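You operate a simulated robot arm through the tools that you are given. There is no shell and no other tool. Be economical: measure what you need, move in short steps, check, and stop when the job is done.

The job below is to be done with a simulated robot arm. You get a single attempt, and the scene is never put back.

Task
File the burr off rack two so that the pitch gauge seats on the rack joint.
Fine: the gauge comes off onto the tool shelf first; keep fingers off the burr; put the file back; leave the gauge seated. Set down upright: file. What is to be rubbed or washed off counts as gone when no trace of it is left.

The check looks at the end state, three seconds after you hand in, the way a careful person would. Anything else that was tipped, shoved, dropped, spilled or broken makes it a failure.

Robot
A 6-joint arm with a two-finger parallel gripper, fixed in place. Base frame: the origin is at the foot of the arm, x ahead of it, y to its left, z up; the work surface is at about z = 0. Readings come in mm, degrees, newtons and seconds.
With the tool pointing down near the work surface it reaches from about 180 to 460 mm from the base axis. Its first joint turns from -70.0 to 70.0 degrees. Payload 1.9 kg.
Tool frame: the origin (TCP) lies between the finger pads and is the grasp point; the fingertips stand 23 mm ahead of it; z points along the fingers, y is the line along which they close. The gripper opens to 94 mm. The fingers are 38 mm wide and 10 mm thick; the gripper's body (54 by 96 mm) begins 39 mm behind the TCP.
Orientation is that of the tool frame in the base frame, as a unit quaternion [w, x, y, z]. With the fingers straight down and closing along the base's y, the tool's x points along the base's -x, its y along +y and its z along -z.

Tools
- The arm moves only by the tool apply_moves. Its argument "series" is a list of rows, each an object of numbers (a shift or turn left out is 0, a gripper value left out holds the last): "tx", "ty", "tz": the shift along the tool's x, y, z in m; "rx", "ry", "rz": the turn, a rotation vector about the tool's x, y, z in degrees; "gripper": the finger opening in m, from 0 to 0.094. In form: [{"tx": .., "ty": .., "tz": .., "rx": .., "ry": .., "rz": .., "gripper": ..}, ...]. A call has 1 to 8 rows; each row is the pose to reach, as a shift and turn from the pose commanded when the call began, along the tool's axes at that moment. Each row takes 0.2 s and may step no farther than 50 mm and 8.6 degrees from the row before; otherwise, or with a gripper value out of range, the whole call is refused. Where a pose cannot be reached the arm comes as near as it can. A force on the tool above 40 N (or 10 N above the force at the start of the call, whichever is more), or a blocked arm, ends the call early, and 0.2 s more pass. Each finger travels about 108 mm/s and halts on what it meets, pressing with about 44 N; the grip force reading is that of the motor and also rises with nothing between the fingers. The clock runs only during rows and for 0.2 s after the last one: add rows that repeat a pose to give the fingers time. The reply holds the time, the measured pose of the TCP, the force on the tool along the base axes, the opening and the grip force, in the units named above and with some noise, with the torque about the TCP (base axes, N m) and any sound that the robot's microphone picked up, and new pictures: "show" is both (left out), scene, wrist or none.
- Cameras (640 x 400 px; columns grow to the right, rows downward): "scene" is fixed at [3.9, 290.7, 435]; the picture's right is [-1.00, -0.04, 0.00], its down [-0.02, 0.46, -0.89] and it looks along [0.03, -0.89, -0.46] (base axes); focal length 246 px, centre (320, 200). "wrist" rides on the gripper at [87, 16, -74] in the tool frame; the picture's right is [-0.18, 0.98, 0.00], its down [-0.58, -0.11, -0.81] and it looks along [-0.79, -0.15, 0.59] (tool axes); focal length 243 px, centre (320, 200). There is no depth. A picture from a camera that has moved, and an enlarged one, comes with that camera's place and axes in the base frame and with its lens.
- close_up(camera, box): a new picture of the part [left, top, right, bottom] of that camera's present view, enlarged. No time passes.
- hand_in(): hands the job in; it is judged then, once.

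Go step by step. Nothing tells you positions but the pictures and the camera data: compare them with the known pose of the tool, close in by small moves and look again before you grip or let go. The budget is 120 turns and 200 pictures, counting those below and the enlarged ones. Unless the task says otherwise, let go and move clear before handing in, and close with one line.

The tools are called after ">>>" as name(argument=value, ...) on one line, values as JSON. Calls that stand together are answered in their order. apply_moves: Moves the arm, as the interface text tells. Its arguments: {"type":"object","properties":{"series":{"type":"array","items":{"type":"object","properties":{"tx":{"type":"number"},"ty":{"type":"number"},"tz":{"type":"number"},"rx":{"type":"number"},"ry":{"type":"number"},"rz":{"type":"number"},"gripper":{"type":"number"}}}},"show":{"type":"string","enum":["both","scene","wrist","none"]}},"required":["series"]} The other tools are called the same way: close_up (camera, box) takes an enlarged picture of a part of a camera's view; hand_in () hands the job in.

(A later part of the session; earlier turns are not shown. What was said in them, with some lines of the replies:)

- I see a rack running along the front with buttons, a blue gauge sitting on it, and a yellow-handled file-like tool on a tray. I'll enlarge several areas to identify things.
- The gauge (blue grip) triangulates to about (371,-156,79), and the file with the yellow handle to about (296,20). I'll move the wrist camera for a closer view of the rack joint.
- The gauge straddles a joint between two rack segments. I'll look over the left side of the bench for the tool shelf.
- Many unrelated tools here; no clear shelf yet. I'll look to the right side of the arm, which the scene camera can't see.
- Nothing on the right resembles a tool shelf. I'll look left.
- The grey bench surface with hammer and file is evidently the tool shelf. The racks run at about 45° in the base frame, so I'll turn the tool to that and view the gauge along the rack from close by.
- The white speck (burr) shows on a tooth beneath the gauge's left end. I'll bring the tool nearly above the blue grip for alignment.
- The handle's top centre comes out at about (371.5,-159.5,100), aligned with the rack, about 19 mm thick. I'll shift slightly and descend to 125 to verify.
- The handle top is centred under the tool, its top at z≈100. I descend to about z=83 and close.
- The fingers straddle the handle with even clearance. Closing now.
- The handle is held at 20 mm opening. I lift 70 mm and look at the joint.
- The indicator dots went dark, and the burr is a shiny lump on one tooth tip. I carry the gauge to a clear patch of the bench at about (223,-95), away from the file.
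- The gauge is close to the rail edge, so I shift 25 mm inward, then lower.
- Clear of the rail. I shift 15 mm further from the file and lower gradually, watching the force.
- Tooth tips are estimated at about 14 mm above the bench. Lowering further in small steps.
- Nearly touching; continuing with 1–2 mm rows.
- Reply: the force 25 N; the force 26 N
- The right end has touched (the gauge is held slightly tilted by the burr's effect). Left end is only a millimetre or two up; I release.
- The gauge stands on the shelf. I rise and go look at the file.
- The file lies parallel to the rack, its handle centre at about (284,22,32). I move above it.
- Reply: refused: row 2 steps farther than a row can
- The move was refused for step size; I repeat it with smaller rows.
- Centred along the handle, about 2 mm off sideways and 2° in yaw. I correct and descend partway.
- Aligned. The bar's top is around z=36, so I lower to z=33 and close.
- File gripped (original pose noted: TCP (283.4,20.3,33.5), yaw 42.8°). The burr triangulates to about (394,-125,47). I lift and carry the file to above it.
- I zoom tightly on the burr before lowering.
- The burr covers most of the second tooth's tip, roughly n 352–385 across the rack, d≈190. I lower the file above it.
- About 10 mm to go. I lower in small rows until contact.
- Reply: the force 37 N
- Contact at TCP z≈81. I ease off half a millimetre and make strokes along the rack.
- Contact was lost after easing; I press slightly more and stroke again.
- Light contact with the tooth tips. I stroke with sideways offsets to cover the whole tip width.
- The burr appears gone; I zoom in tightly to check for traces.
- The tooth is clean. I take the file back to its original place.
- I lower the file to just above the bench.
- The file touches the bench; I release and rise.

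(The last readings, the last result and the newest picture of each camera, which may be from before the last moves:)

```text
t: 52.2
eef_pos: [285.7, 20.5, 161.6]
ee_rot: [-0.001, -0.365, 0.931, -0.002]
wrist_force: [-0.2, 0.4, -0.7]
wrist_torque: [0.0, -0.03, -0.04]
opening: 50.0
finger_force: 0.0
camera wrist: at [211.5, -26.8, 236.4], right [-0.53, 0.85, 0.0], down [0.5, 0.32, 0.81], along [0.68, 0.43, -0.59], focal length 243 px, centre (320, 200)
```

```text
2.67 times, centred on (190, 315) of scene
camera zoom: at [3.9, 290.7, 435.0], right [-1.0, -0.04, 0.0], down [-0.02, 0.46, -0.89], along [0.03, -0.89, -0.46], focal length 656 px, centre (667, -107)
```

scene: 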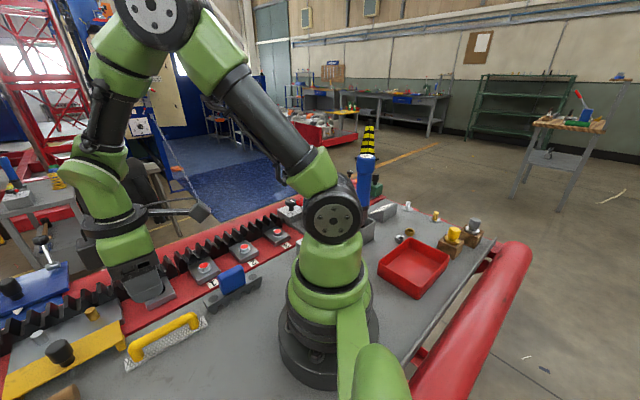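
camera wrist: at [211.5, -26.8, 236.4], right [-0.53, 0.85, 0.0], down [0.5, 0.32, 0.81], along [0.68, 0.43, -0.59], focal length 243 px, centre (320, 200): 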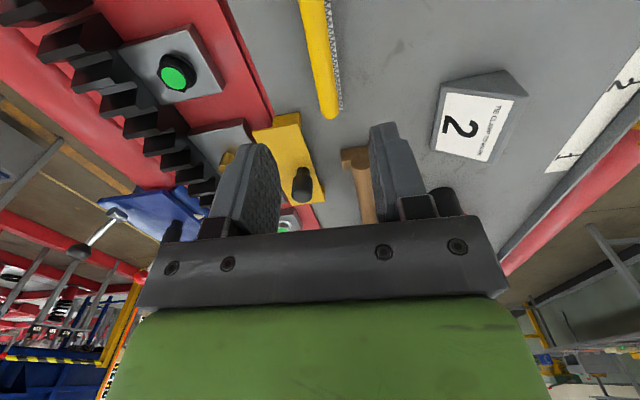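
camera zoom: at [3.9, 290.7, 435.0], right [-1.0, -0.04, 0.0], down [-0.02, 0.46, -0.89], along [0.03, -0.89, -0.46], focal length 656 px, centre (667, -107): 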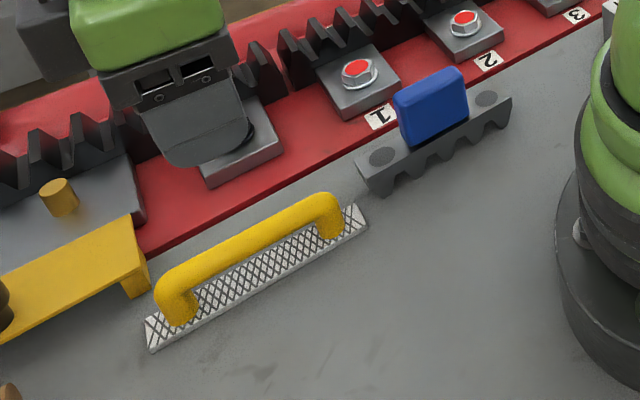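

File is back in place and the rack looks clean from the wrist camera too. Now I return above the gauge.

>>> apply_moves(series=[{"tx": 0.045, "ty": -0.007}, {"tx": 0.09, "ty": -0.014, "rz": -1}, {"tx": 0.13, "ty": -0.02, "rz": -2.2}, {"tx": 0.1366, "ty": -0.0208, "tz": 0.042, "rz": -2.2}, {"tx": 0.1366, "ty": -0.0208, "tz": 0.06, "rz": -2.2}, {"tx": 0.1366, "ty": -0.0208, "tz": 0.06, "rz": -2.2}])

>>> close_up(camera="wrist", box=[220, 20, 420, 220])

```text
t: 53.6
eef_pos: [198.3, -89.6, 102.5]
ee_rot: [-0.001, -0.383, 0.924, 0.0]
wrist_force: [0.2, 0.6, 0.1]
wrist_torque: [0.02, 0.02, -0.03]
opening: 50.0
finger_force: 0.1
camera wrist: at [126.2, -138.7, 177.1], right [-0.57, 0.82, 0.0], down [0.49, 0.34, 0.81], along [0.67, 0.45, -0.59], focal length 243 px, centre (320, 200)
```

scene: 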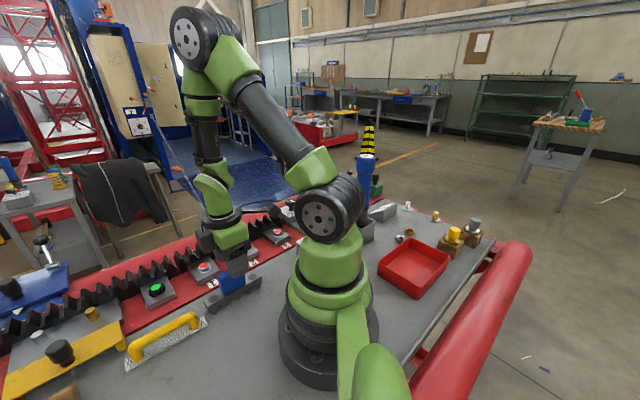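
wrist: 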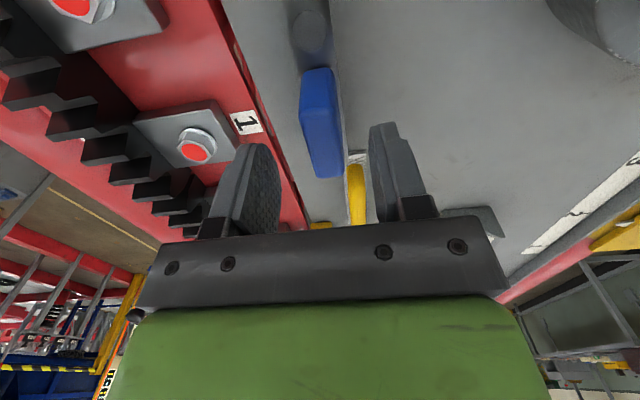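

```text
2.00 times, centred on (320, 120) of wrist
camera zoom: at [126.2, -138.7, 177.1], right [-0.57, 0.82, 0.0], down [0.49, 0.34, 0.81], along [0.67, 0.45, -0.59], focal length 485 px, centre (320, 360)
```

zoom: 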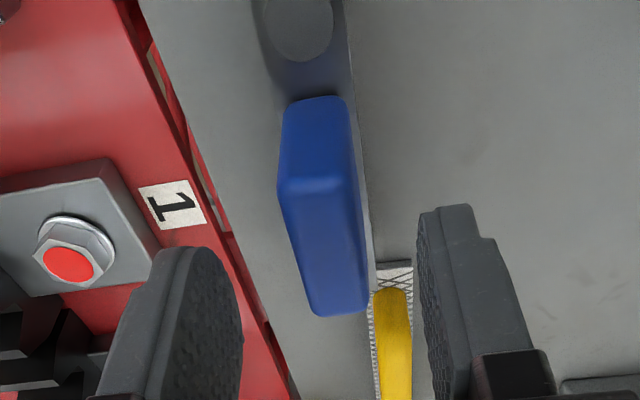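

Handle nearly centred; I shift 2 mm and descend to the earlier grip height.

>>> apply_moves(series=[{"ty": 0.002, "tz": 0.02}, {"ty": 0.002, "tz": 0.04}, {"ty": 0.002, "tz": 0.05}, {"ty": 0.002, "tz": 0.05}], show="wrist")

>>> apply_moves(series=[{"tz": 0}], show="none")

```text
t: 54.6
eef_pos: [197.8, -86.4, 52.8]
ee_rot: [-0.001, -0.383, 0.924, -0.001]
wrist_force: [-0.1, -0.1, -0.1]
wrist_torque: [-0.01, 0.01, -0.02]
opening: 50.1
finger_force: 0.0
camera wrist: at [126.1, -135.3, 127.5], right [-0.57, 0.82, 0.0], down [0.49, 0.34, 0.81], along [0.67, 0.46, -0.59], focal length 243 px, centre (320, 200)
```

wrist: 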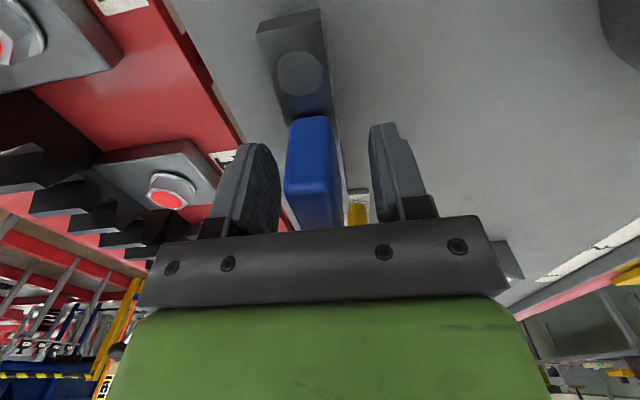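

```text
t: 55.0
eef_pos: [197.5, -86.3, 54.6]
ee_rot: [0.0, -0.383, 0.924, 0.0]
wrist_force: [-0.6, 0.5, -0.9]
wrist_torque: [-0.01, 0.01, 0.0]
opening: 50.3
finger_force: 0.1
```

Matches the earlier release pose apart from ~1.5 mm height; I correct and close.

>>> apply_moves(series=[{"tz": 0.0015}, {"tz": 0.0015, "gripper": 0.03}, {"tz": 0.0015, "gripper": 0.01}, {"tz": 0.0015, "gripper": 0.01}, {"tz": 0.0015, "gripper": 0.01}], show="wrist")

>>> close_up(camera="wrist", box=[220, 0, 420, 200])

```text
t: 56.2
eef_pos: [198.4, -85.8, 52.4]
ee_rot: [0.0, -0.384, 0.923, -0.001]
wrist_force: [1.6, -0.8, -0.3]
wrist_torque: [0.12, -0.24, -0.08]
opening: 19.8
finger_force: 43.9
camera wrist: at [125.8, -135.3, 126.5], right [-0.57, 0.82, 0.0], down [0.49, 0.34, 0.81], along [0.67, 0.45, -0.59], focal length 243 px, centre (320, 200)
```

wrist: 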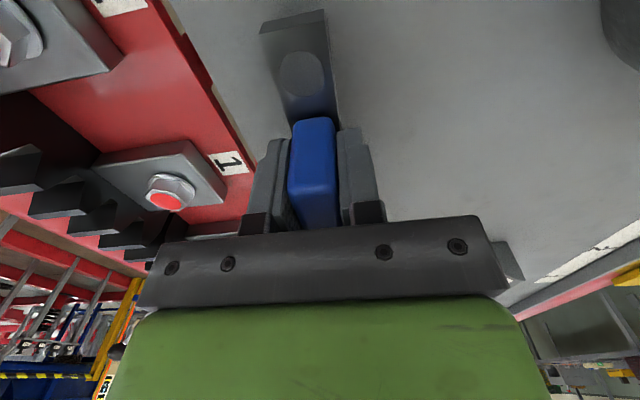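

```text
2.00 times, centred on (320, 100) of wrist
camera zoom: at [125.8, -135.3, 126.5], right [-0.57, 0.82, 0.0], down [0.49, 0.34, 0.81], along [0.67, 0.45, -0.59], focal length 485 px, centre (320, 400)
```

zoom: 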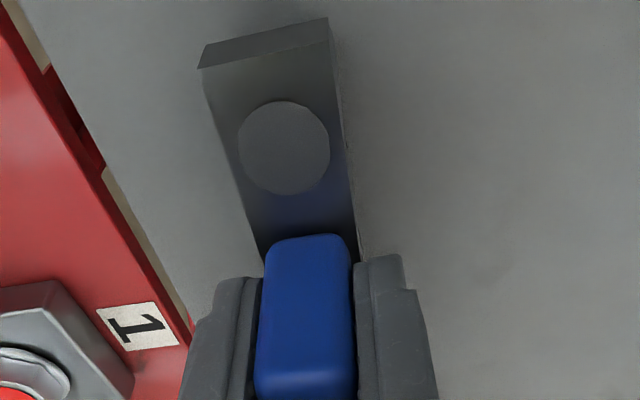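

Same in-hand position as before. I lift and carry it back above the joint.

>>> apply_moves(series=[{"tz": -0.02}, {"tz": -0.06}, {"tz": -0.1}, {"tz": -0.11}], show="none")

>>> apply_moves(series=[{"tx": -0.014, "ty": -0.035}, {"tx": -0.028, "ty": -0.07}, {"tx": -0.042, "ty": -0.105}, {"tx": -0.056, "ty": -0.14}, {"tx": -0.069, "ty": -0.1746}, {"tx": -0.069, "ty": -0.1746, "tz": 0.03}, {"tx": -0.069, "ty": -0.1746, "tz": 0.05}, {"tx": -0.069, "ty": -0.1746, "tz": 0.05}])

>>> close_up(camera="scene", box=[120, 210, 220, 290])

```text
t: 57.2
eef_pos: [195.1, -87.6, 162.7]
ee_rot: [0.0, -0.384, 0.924, -0.001]
wrist_force: [0.8, -0.8, -4.5]
wrist_torque: [-0.01, 0.0, 0.0]
opening: 19.6
finger_force: 44.1
```

```text
t: 59.0
eef_pos: [370.5, -161.2, 111.0]
ee_rot: [-0.001, -0.383, 0.924, -0.001]
wrist_force: [-0.5, -0.7, -3.7]
wrist_torque: [0.02, -0.01, -0.03]
opening: 19.8
finger_force: 44.3
camera wrist: at [298.8, -210.3, 186.0], right [-0.57, 0.82, 0.0], down [0.49, 0.34, 0.81], along [0.66, 0.46, -0.59], focal length 243 px, centre (320, 200)
```

scene: 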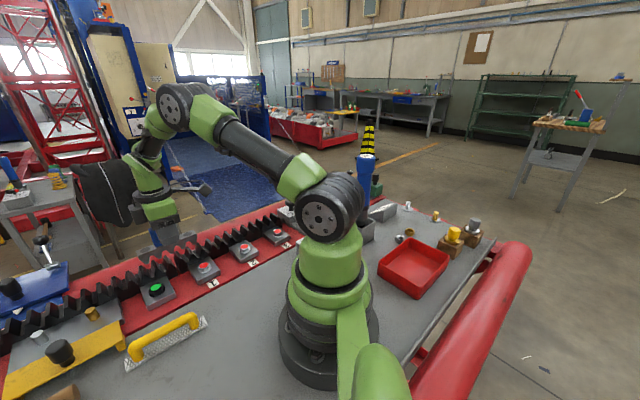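
wrist: 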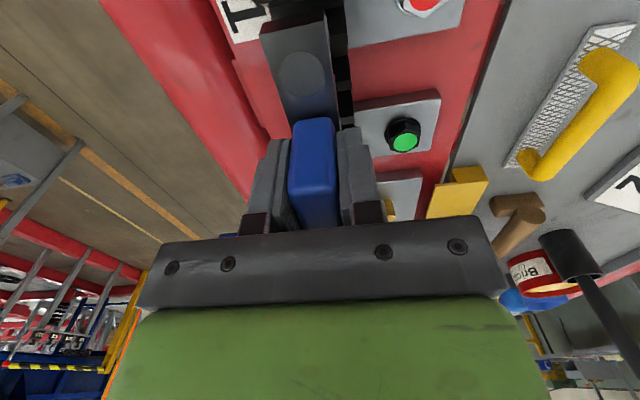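

```text
5.00 times, centred on (170, 250) of scene
camera zoom: at [3.9, 290.7, 435.0], right [-1.0, -0.04, 0.0], down [-0.02, 0.46, -0.89], along [0.03, -0.89, -0.46], focal length 1230 px, centre (1070, -50)
```

zoom: 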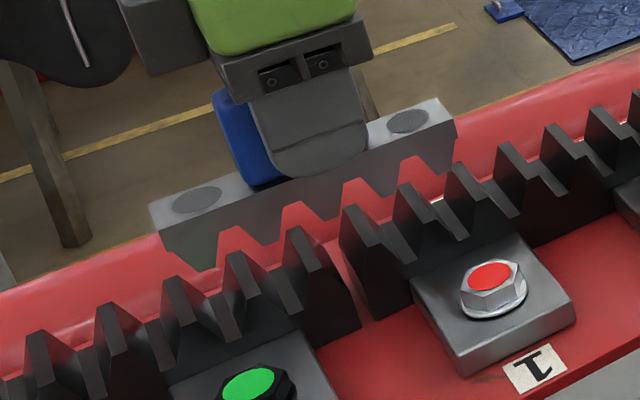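

Everything lines up with the original seat. I lower step by step.

>>> apply_moves(series=[{"tz": 0.008}, {"tz": 0.016}, {"tz": 0.016}], show="none")

>>> close_up(camera="scene", box=[120, 215, 220, 295])

```text
t: 59.8
eef_pos: [368.8, -159.8, 96.6]
ee_rot: [-0.001, -0.384, 0.923, -0.002]
wrist_force: [-0.1, -0.7, -4.4]
wrist_torque: [0.04, 0.02, -0.01]
opening: 19.7
finger_force: 44.0
```

```text
5.00 times, centred on (170, 255) of scene
camera zoom: at [3.9, 290.7, 435.0], right [-1.0, -0.04, 0.0], down [-0.02, 0.46, -0.89], along [0.03, -0.89, -0.46], focal length 1230 px, centre (1070, -75)
```

zoom: 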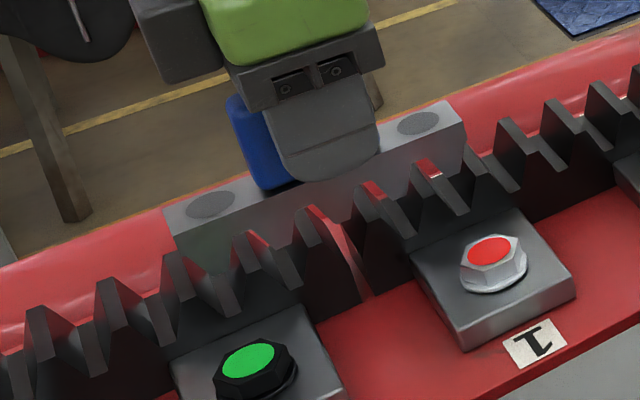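

Gauge notches sit directly above the rack tooth tips. Continuing down.

>>> apply_moves(series=[{"tz": 0.004}, {"tz": 0.008}, {"tz": 0.008}], show="none")

>>> apply_moves(series=[{"tz": 0.002}, {"tz": 0.003}, {"tz": 0.003}], show="none")

>>> close_up(camera="scene", box=[120, 215, 220, 295])

```text
t: 60.6
eef_pos: [369.3, -160.1, 88.3]
ee_rot: [-0.001, -0.384, 0.924, -0.001]
wrist_force: [-1.3, -0.1, -4.8]
wrist_torque: [-0.01, -0.02, -0.03]
opening: 19.7
finger_force: 43.8
```

```text
t: 61.4
eef_pos: [369.6, -160.8, 86.2]
ee_rot: [-0.001, -0.384, 0.924, -0.002]
wrist_force: [0.2, -0.8, -4.1]
wrist_torque: [0.02, 0.0, -0.01]
opening: 19.9
finger_force: 43.9
```

```text
5.00 times, centred on (170, 255) of scene
camera zoom: at [3.9, 290.7, 435.0], right [-1.0, -0.04, 0.0], down [-0.02, 0.46, -0.89], along [0.03, -0.89, -0.46], focal length 1230 px, centre (1070, -75)
```

zoom: 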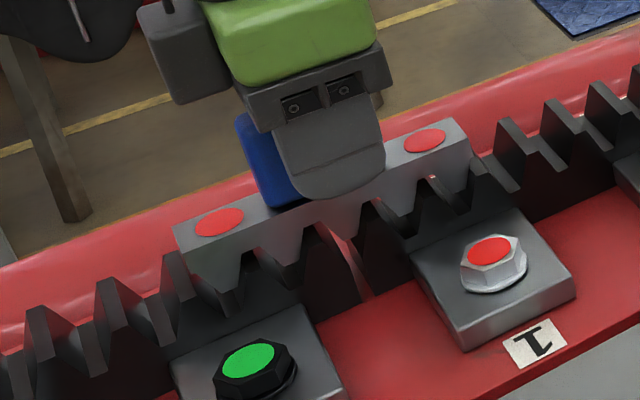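

The dots lit red again (near the rack, not seated yet). Lowering further with care.

>>> apply_moves(series=[{"tz": 0.002}, {"tz": 0.003}, {"tz": 0.003}], show="none")

>>> apply_moves(series=[{"tz": 0.0015}, {"tz": 0.002}, {"tz": 0.002}], show="none")

>>> close_up(camera="scene", box=[120, 215, 220, 295])

```text
t: 62.2
eef_pos: [368.9, -160.4, 82.8]
ee_rot: [-0.001, -0.384, 0.923, -0.002]
wrist_force: [1.3, 0.9, -4.2]
wrist_torque: [0.03, -0.03, 0.0]
opening: 19.9
finger_force: 43.6
```

```text
t: 63.0
eef_pos: [370.6, -159.8, 80.9]
ee_rot: [0.001, -0.383, 0.924, -0.002]
wrist_force: [21.1, 17.0, 5.1]
wrist_torque: [0.39, -0.39, -0.24]
opening: 19.9
finger_force: 44.2
```

```text
5.00 times, centred on (170, 255) of scene
camera zoom: at [3.8, 290.7, 435.0], right [-1.0, -0.04, 0.0], down [-0.02, 0.46, -0.89], along [0.03, -0.89, -0.46], focal length 1230 px, centre (1070, -75)
```

zoom: 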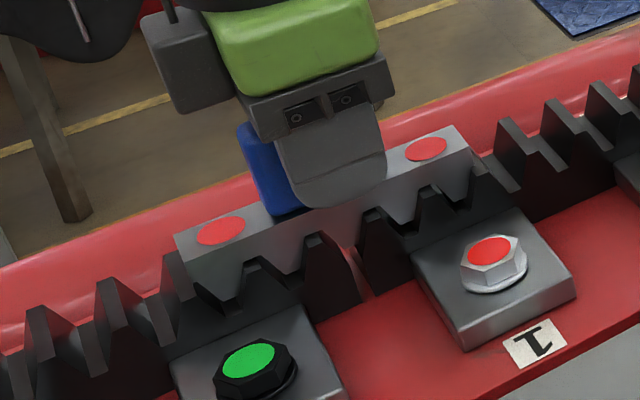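

The tooth flanks push the gauge toward +d, so I shift about 1 mm that way and continue down.

>>> apply_moves(series=[{"tx": -0.001}, {"tx": -0.001}], show="none")

>>> apply_moves(series=[{"tz": 0.001}, {"tz": 0.0015}, {"tz": 0.0015}], show="none")

```text
t: 63.6
eef_pos: [369.3, -159.8, 80.1]
ee_rot: [0.001, -0.383, 0.924, -0.002]
wrist_force: [12.9, 10.9, 10.3]
wrist_torque: [0.78, -0.61, -0.15]
opening: 19.9
finger_force: 43.7
```

```text
t: 64.4
eef_pos: [369.9, -159.8, 79.5]
ee_rot: [0.0, -0.384, 0.923, -0.002]
wrist_force: [19.8, 13.5, 18.5]
wrist_torque: [0.19, -0.03, -0.31]
opening: 19.7
finger_force: 44.4
```

>>> apply_moves(series=[{"tx": -0.0012}, {"tx": -0.0012}], show="none")

>>> apply_moves(series=[{"tz": 0.0008}, {"tz": 0.0012}, {"tz": 0.0012}], show="none")

>>> close_up(camera="scene", box=[120, 215, 220, 295])

```text
t: 65.0
eef_pos: [368.9, -160.1, 79.0]
ee_rot: [-0.002, -0.383, 0.924, -0.001]
wrist_force: [3.6, -0.1, 21.6]
wrist_torque: [-0.61, 0.86, -0.05]
opening: 19.5
finger_force: 43.8
```

```text
t: 65.8
eef_pos: [369.6, -159.6, 77.9]
ee_rot: [0.0, -0.383, 0.924, -0.001]
wrist_force: [-10.7, -5.1, 26.0]
wrist_torque: [0.03, 0.61, 0.07]
opening: 19.9
finger_force: 44.1
```

```text
5.00 times, centred on (170, 255) of scene
camera zoom: at [3.8, 290.7, 435.0], right [-1.0, -0.04, 0.0], down [-0.02, 0.46, -0.89], along [0.03, -0.89, -0.46], focal length 1230 px, centre (1070, -75)
```

zoom: 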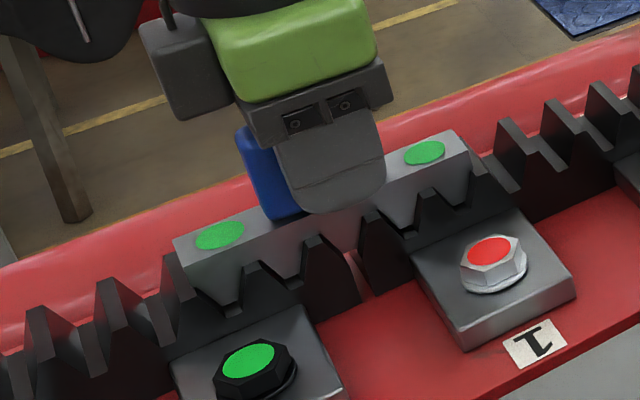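

Both dots are green: the gauge is seated. I ease the pressure slightly and open the fingers.

>>> apply_moves(series=[{"tz": -0.0004, "tx": 0.0003}, {"tz": -0.0004, "tx": 0.0003, "gripper": 0.022}, {"tz": -0.0004, "tx": 0.0003, "gripper": 0.035}, {"tz": -0.0004, "tx": 0.0003, "gripper": 0.05}, {"tz": -0.0004, "tx": 0.0003, "gripper": 0.05}])

>>> close_up(camera="scene", box=[120, 215, 220, 295])

```text
t: 67.0
eef_pos: [370.0, -159.7, 77.3]
ee_rot: [0.0, -0.384, 0.923, -0.001]
wrist_force: [1.1, -0.4, 0.5]
wrist_torque: [0.0, 0.0, -0.01]
opening: 50.1
finger_force: 0.0
camera wrist: at [298.6, -208.7, 152.6], right [-0.57, 0.82, 0.0], down [0.49, 0.34, 0.81], along [0.67, 0.46, -0.59], focal length 243 px, centre (320, 200)
```

scene: 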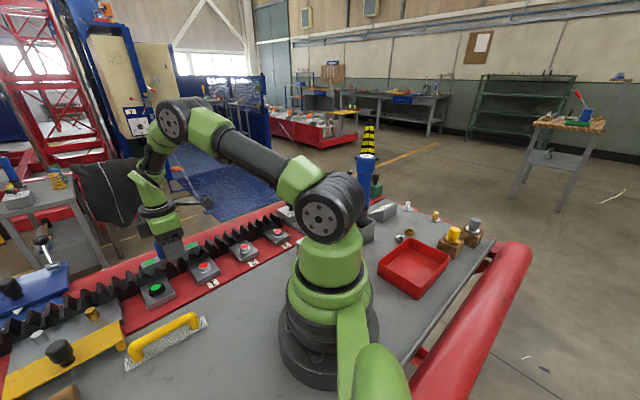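
wrist: 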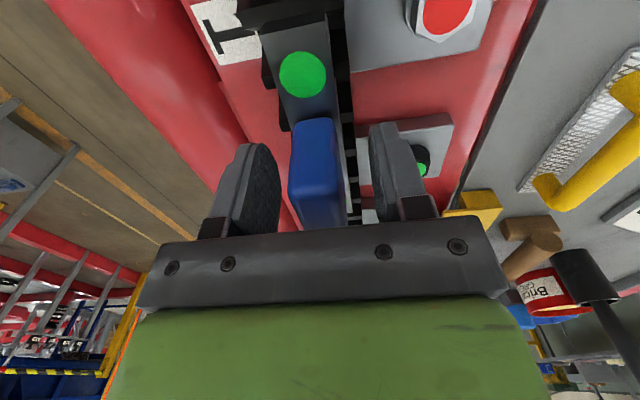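

```text
5.00 times, centred on (170, 255) of scene
camera zoom: at [3.9, 290.7, 435.0], right [-1.0, -0.04, 0.0], down [-0.02, 0.46, -0.89], along [0.03, -0.89, -0.46], focal length 1230 px, centre (1070, -75)
```

zoom: 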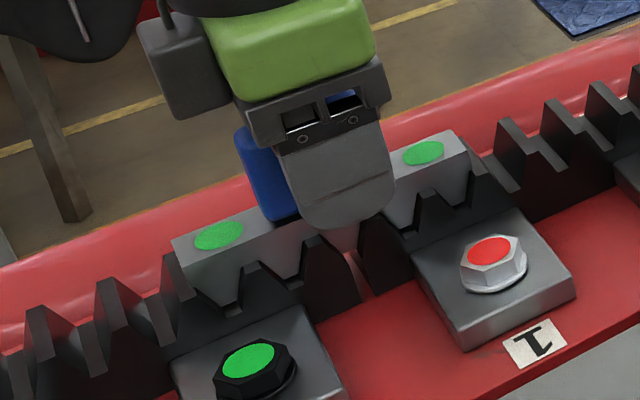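

Released and still green. I rise straight up and away, then do a last check.

>>> apply_moves(series=[{"tz": -0.02}, {"tz": -0.06}, {"tz": -0.1}, {"tz": -0.14}, {"tz": -0.16, "ty": 0.03}, {"tz": -0.16, "ty": 0.07}, {"tz": -0.16, "ty": 0.07}])

>>> close_up(camera="scene", box=[90, 215, 250, 385])

>>> close_up(camera="scene", box=[130, 225, 210, 290])

```text
t: 68.6
eef_pos: [322.0, -111.0, 237.4]
ee_rot: [-0.001, -0.384, 0.923, -0.001]
wrist_force: [-0.2, 0.2, -0.4]
wrist_torque: [0.03, -0.01, 0.0]
opening: 49.8
finger_force: 0.0
camera wrist: at [250.3, -159.4, 311.7], right [-0.57, 0.82, 0.0], down [0.49, 0.34, 0.81], along [0.67, 0.46, -0.59], focal length 243 px, centre (320, 200)
```

scene: 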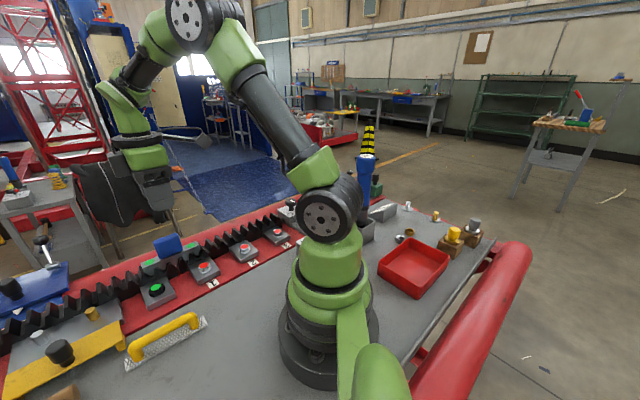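
wrist: 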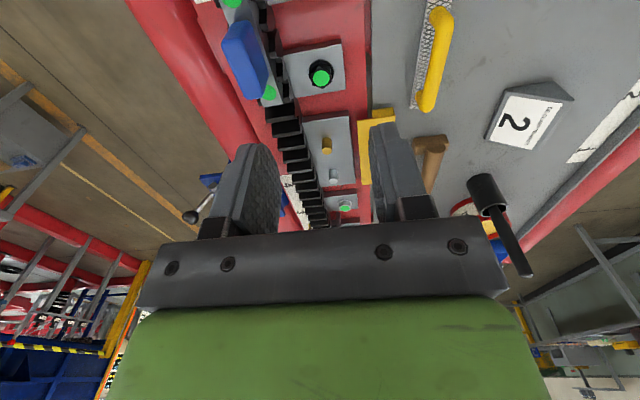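

```text
2.35 times, centred on (170, 300) of scene
camera zoom: at [3.9, 290.7, 435.0], right [-1.0, -0.04, 0.0], down [-0.02, 0.46, -0.89], along [0.03, -0.89, -0.46], focal length 579 px, centre (673, -35)
```

zoom: 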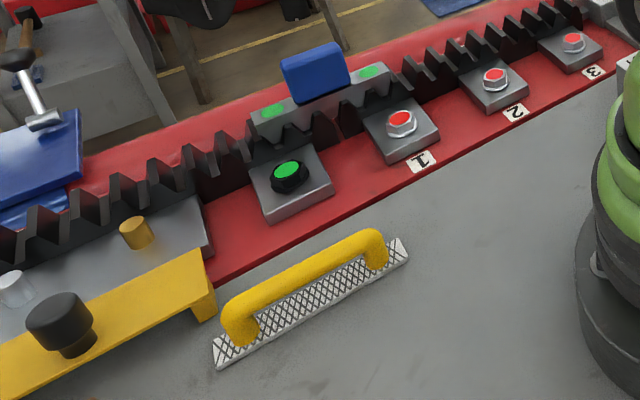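

```text
6.15 times, centred on (170, 258) of scene
camera zoom: at [3.9, 290.7, 435.0], right [-1.0, -0.04, 0.0], down [-0.02, 0.46, -0.89], along [0.03, -0.89, -0.46], focal length 1513 px, centre (1243, -154)
```

zoom: 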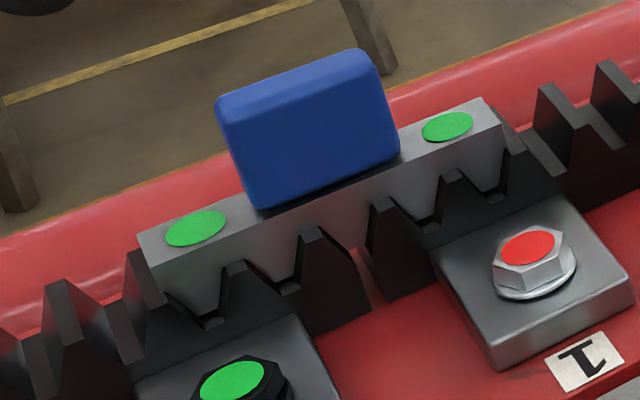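

The gauge is seated with both dots green, the burr is gone, the file lies upright in its place, and the arm is clear. Handing in.

>>> hand_in()

```text
The job is handed in.
```

I filed the burr off rack two with no trace left in view, put the file back upright in its place, and left the pitch gauge seated on the joint with both its dots green.
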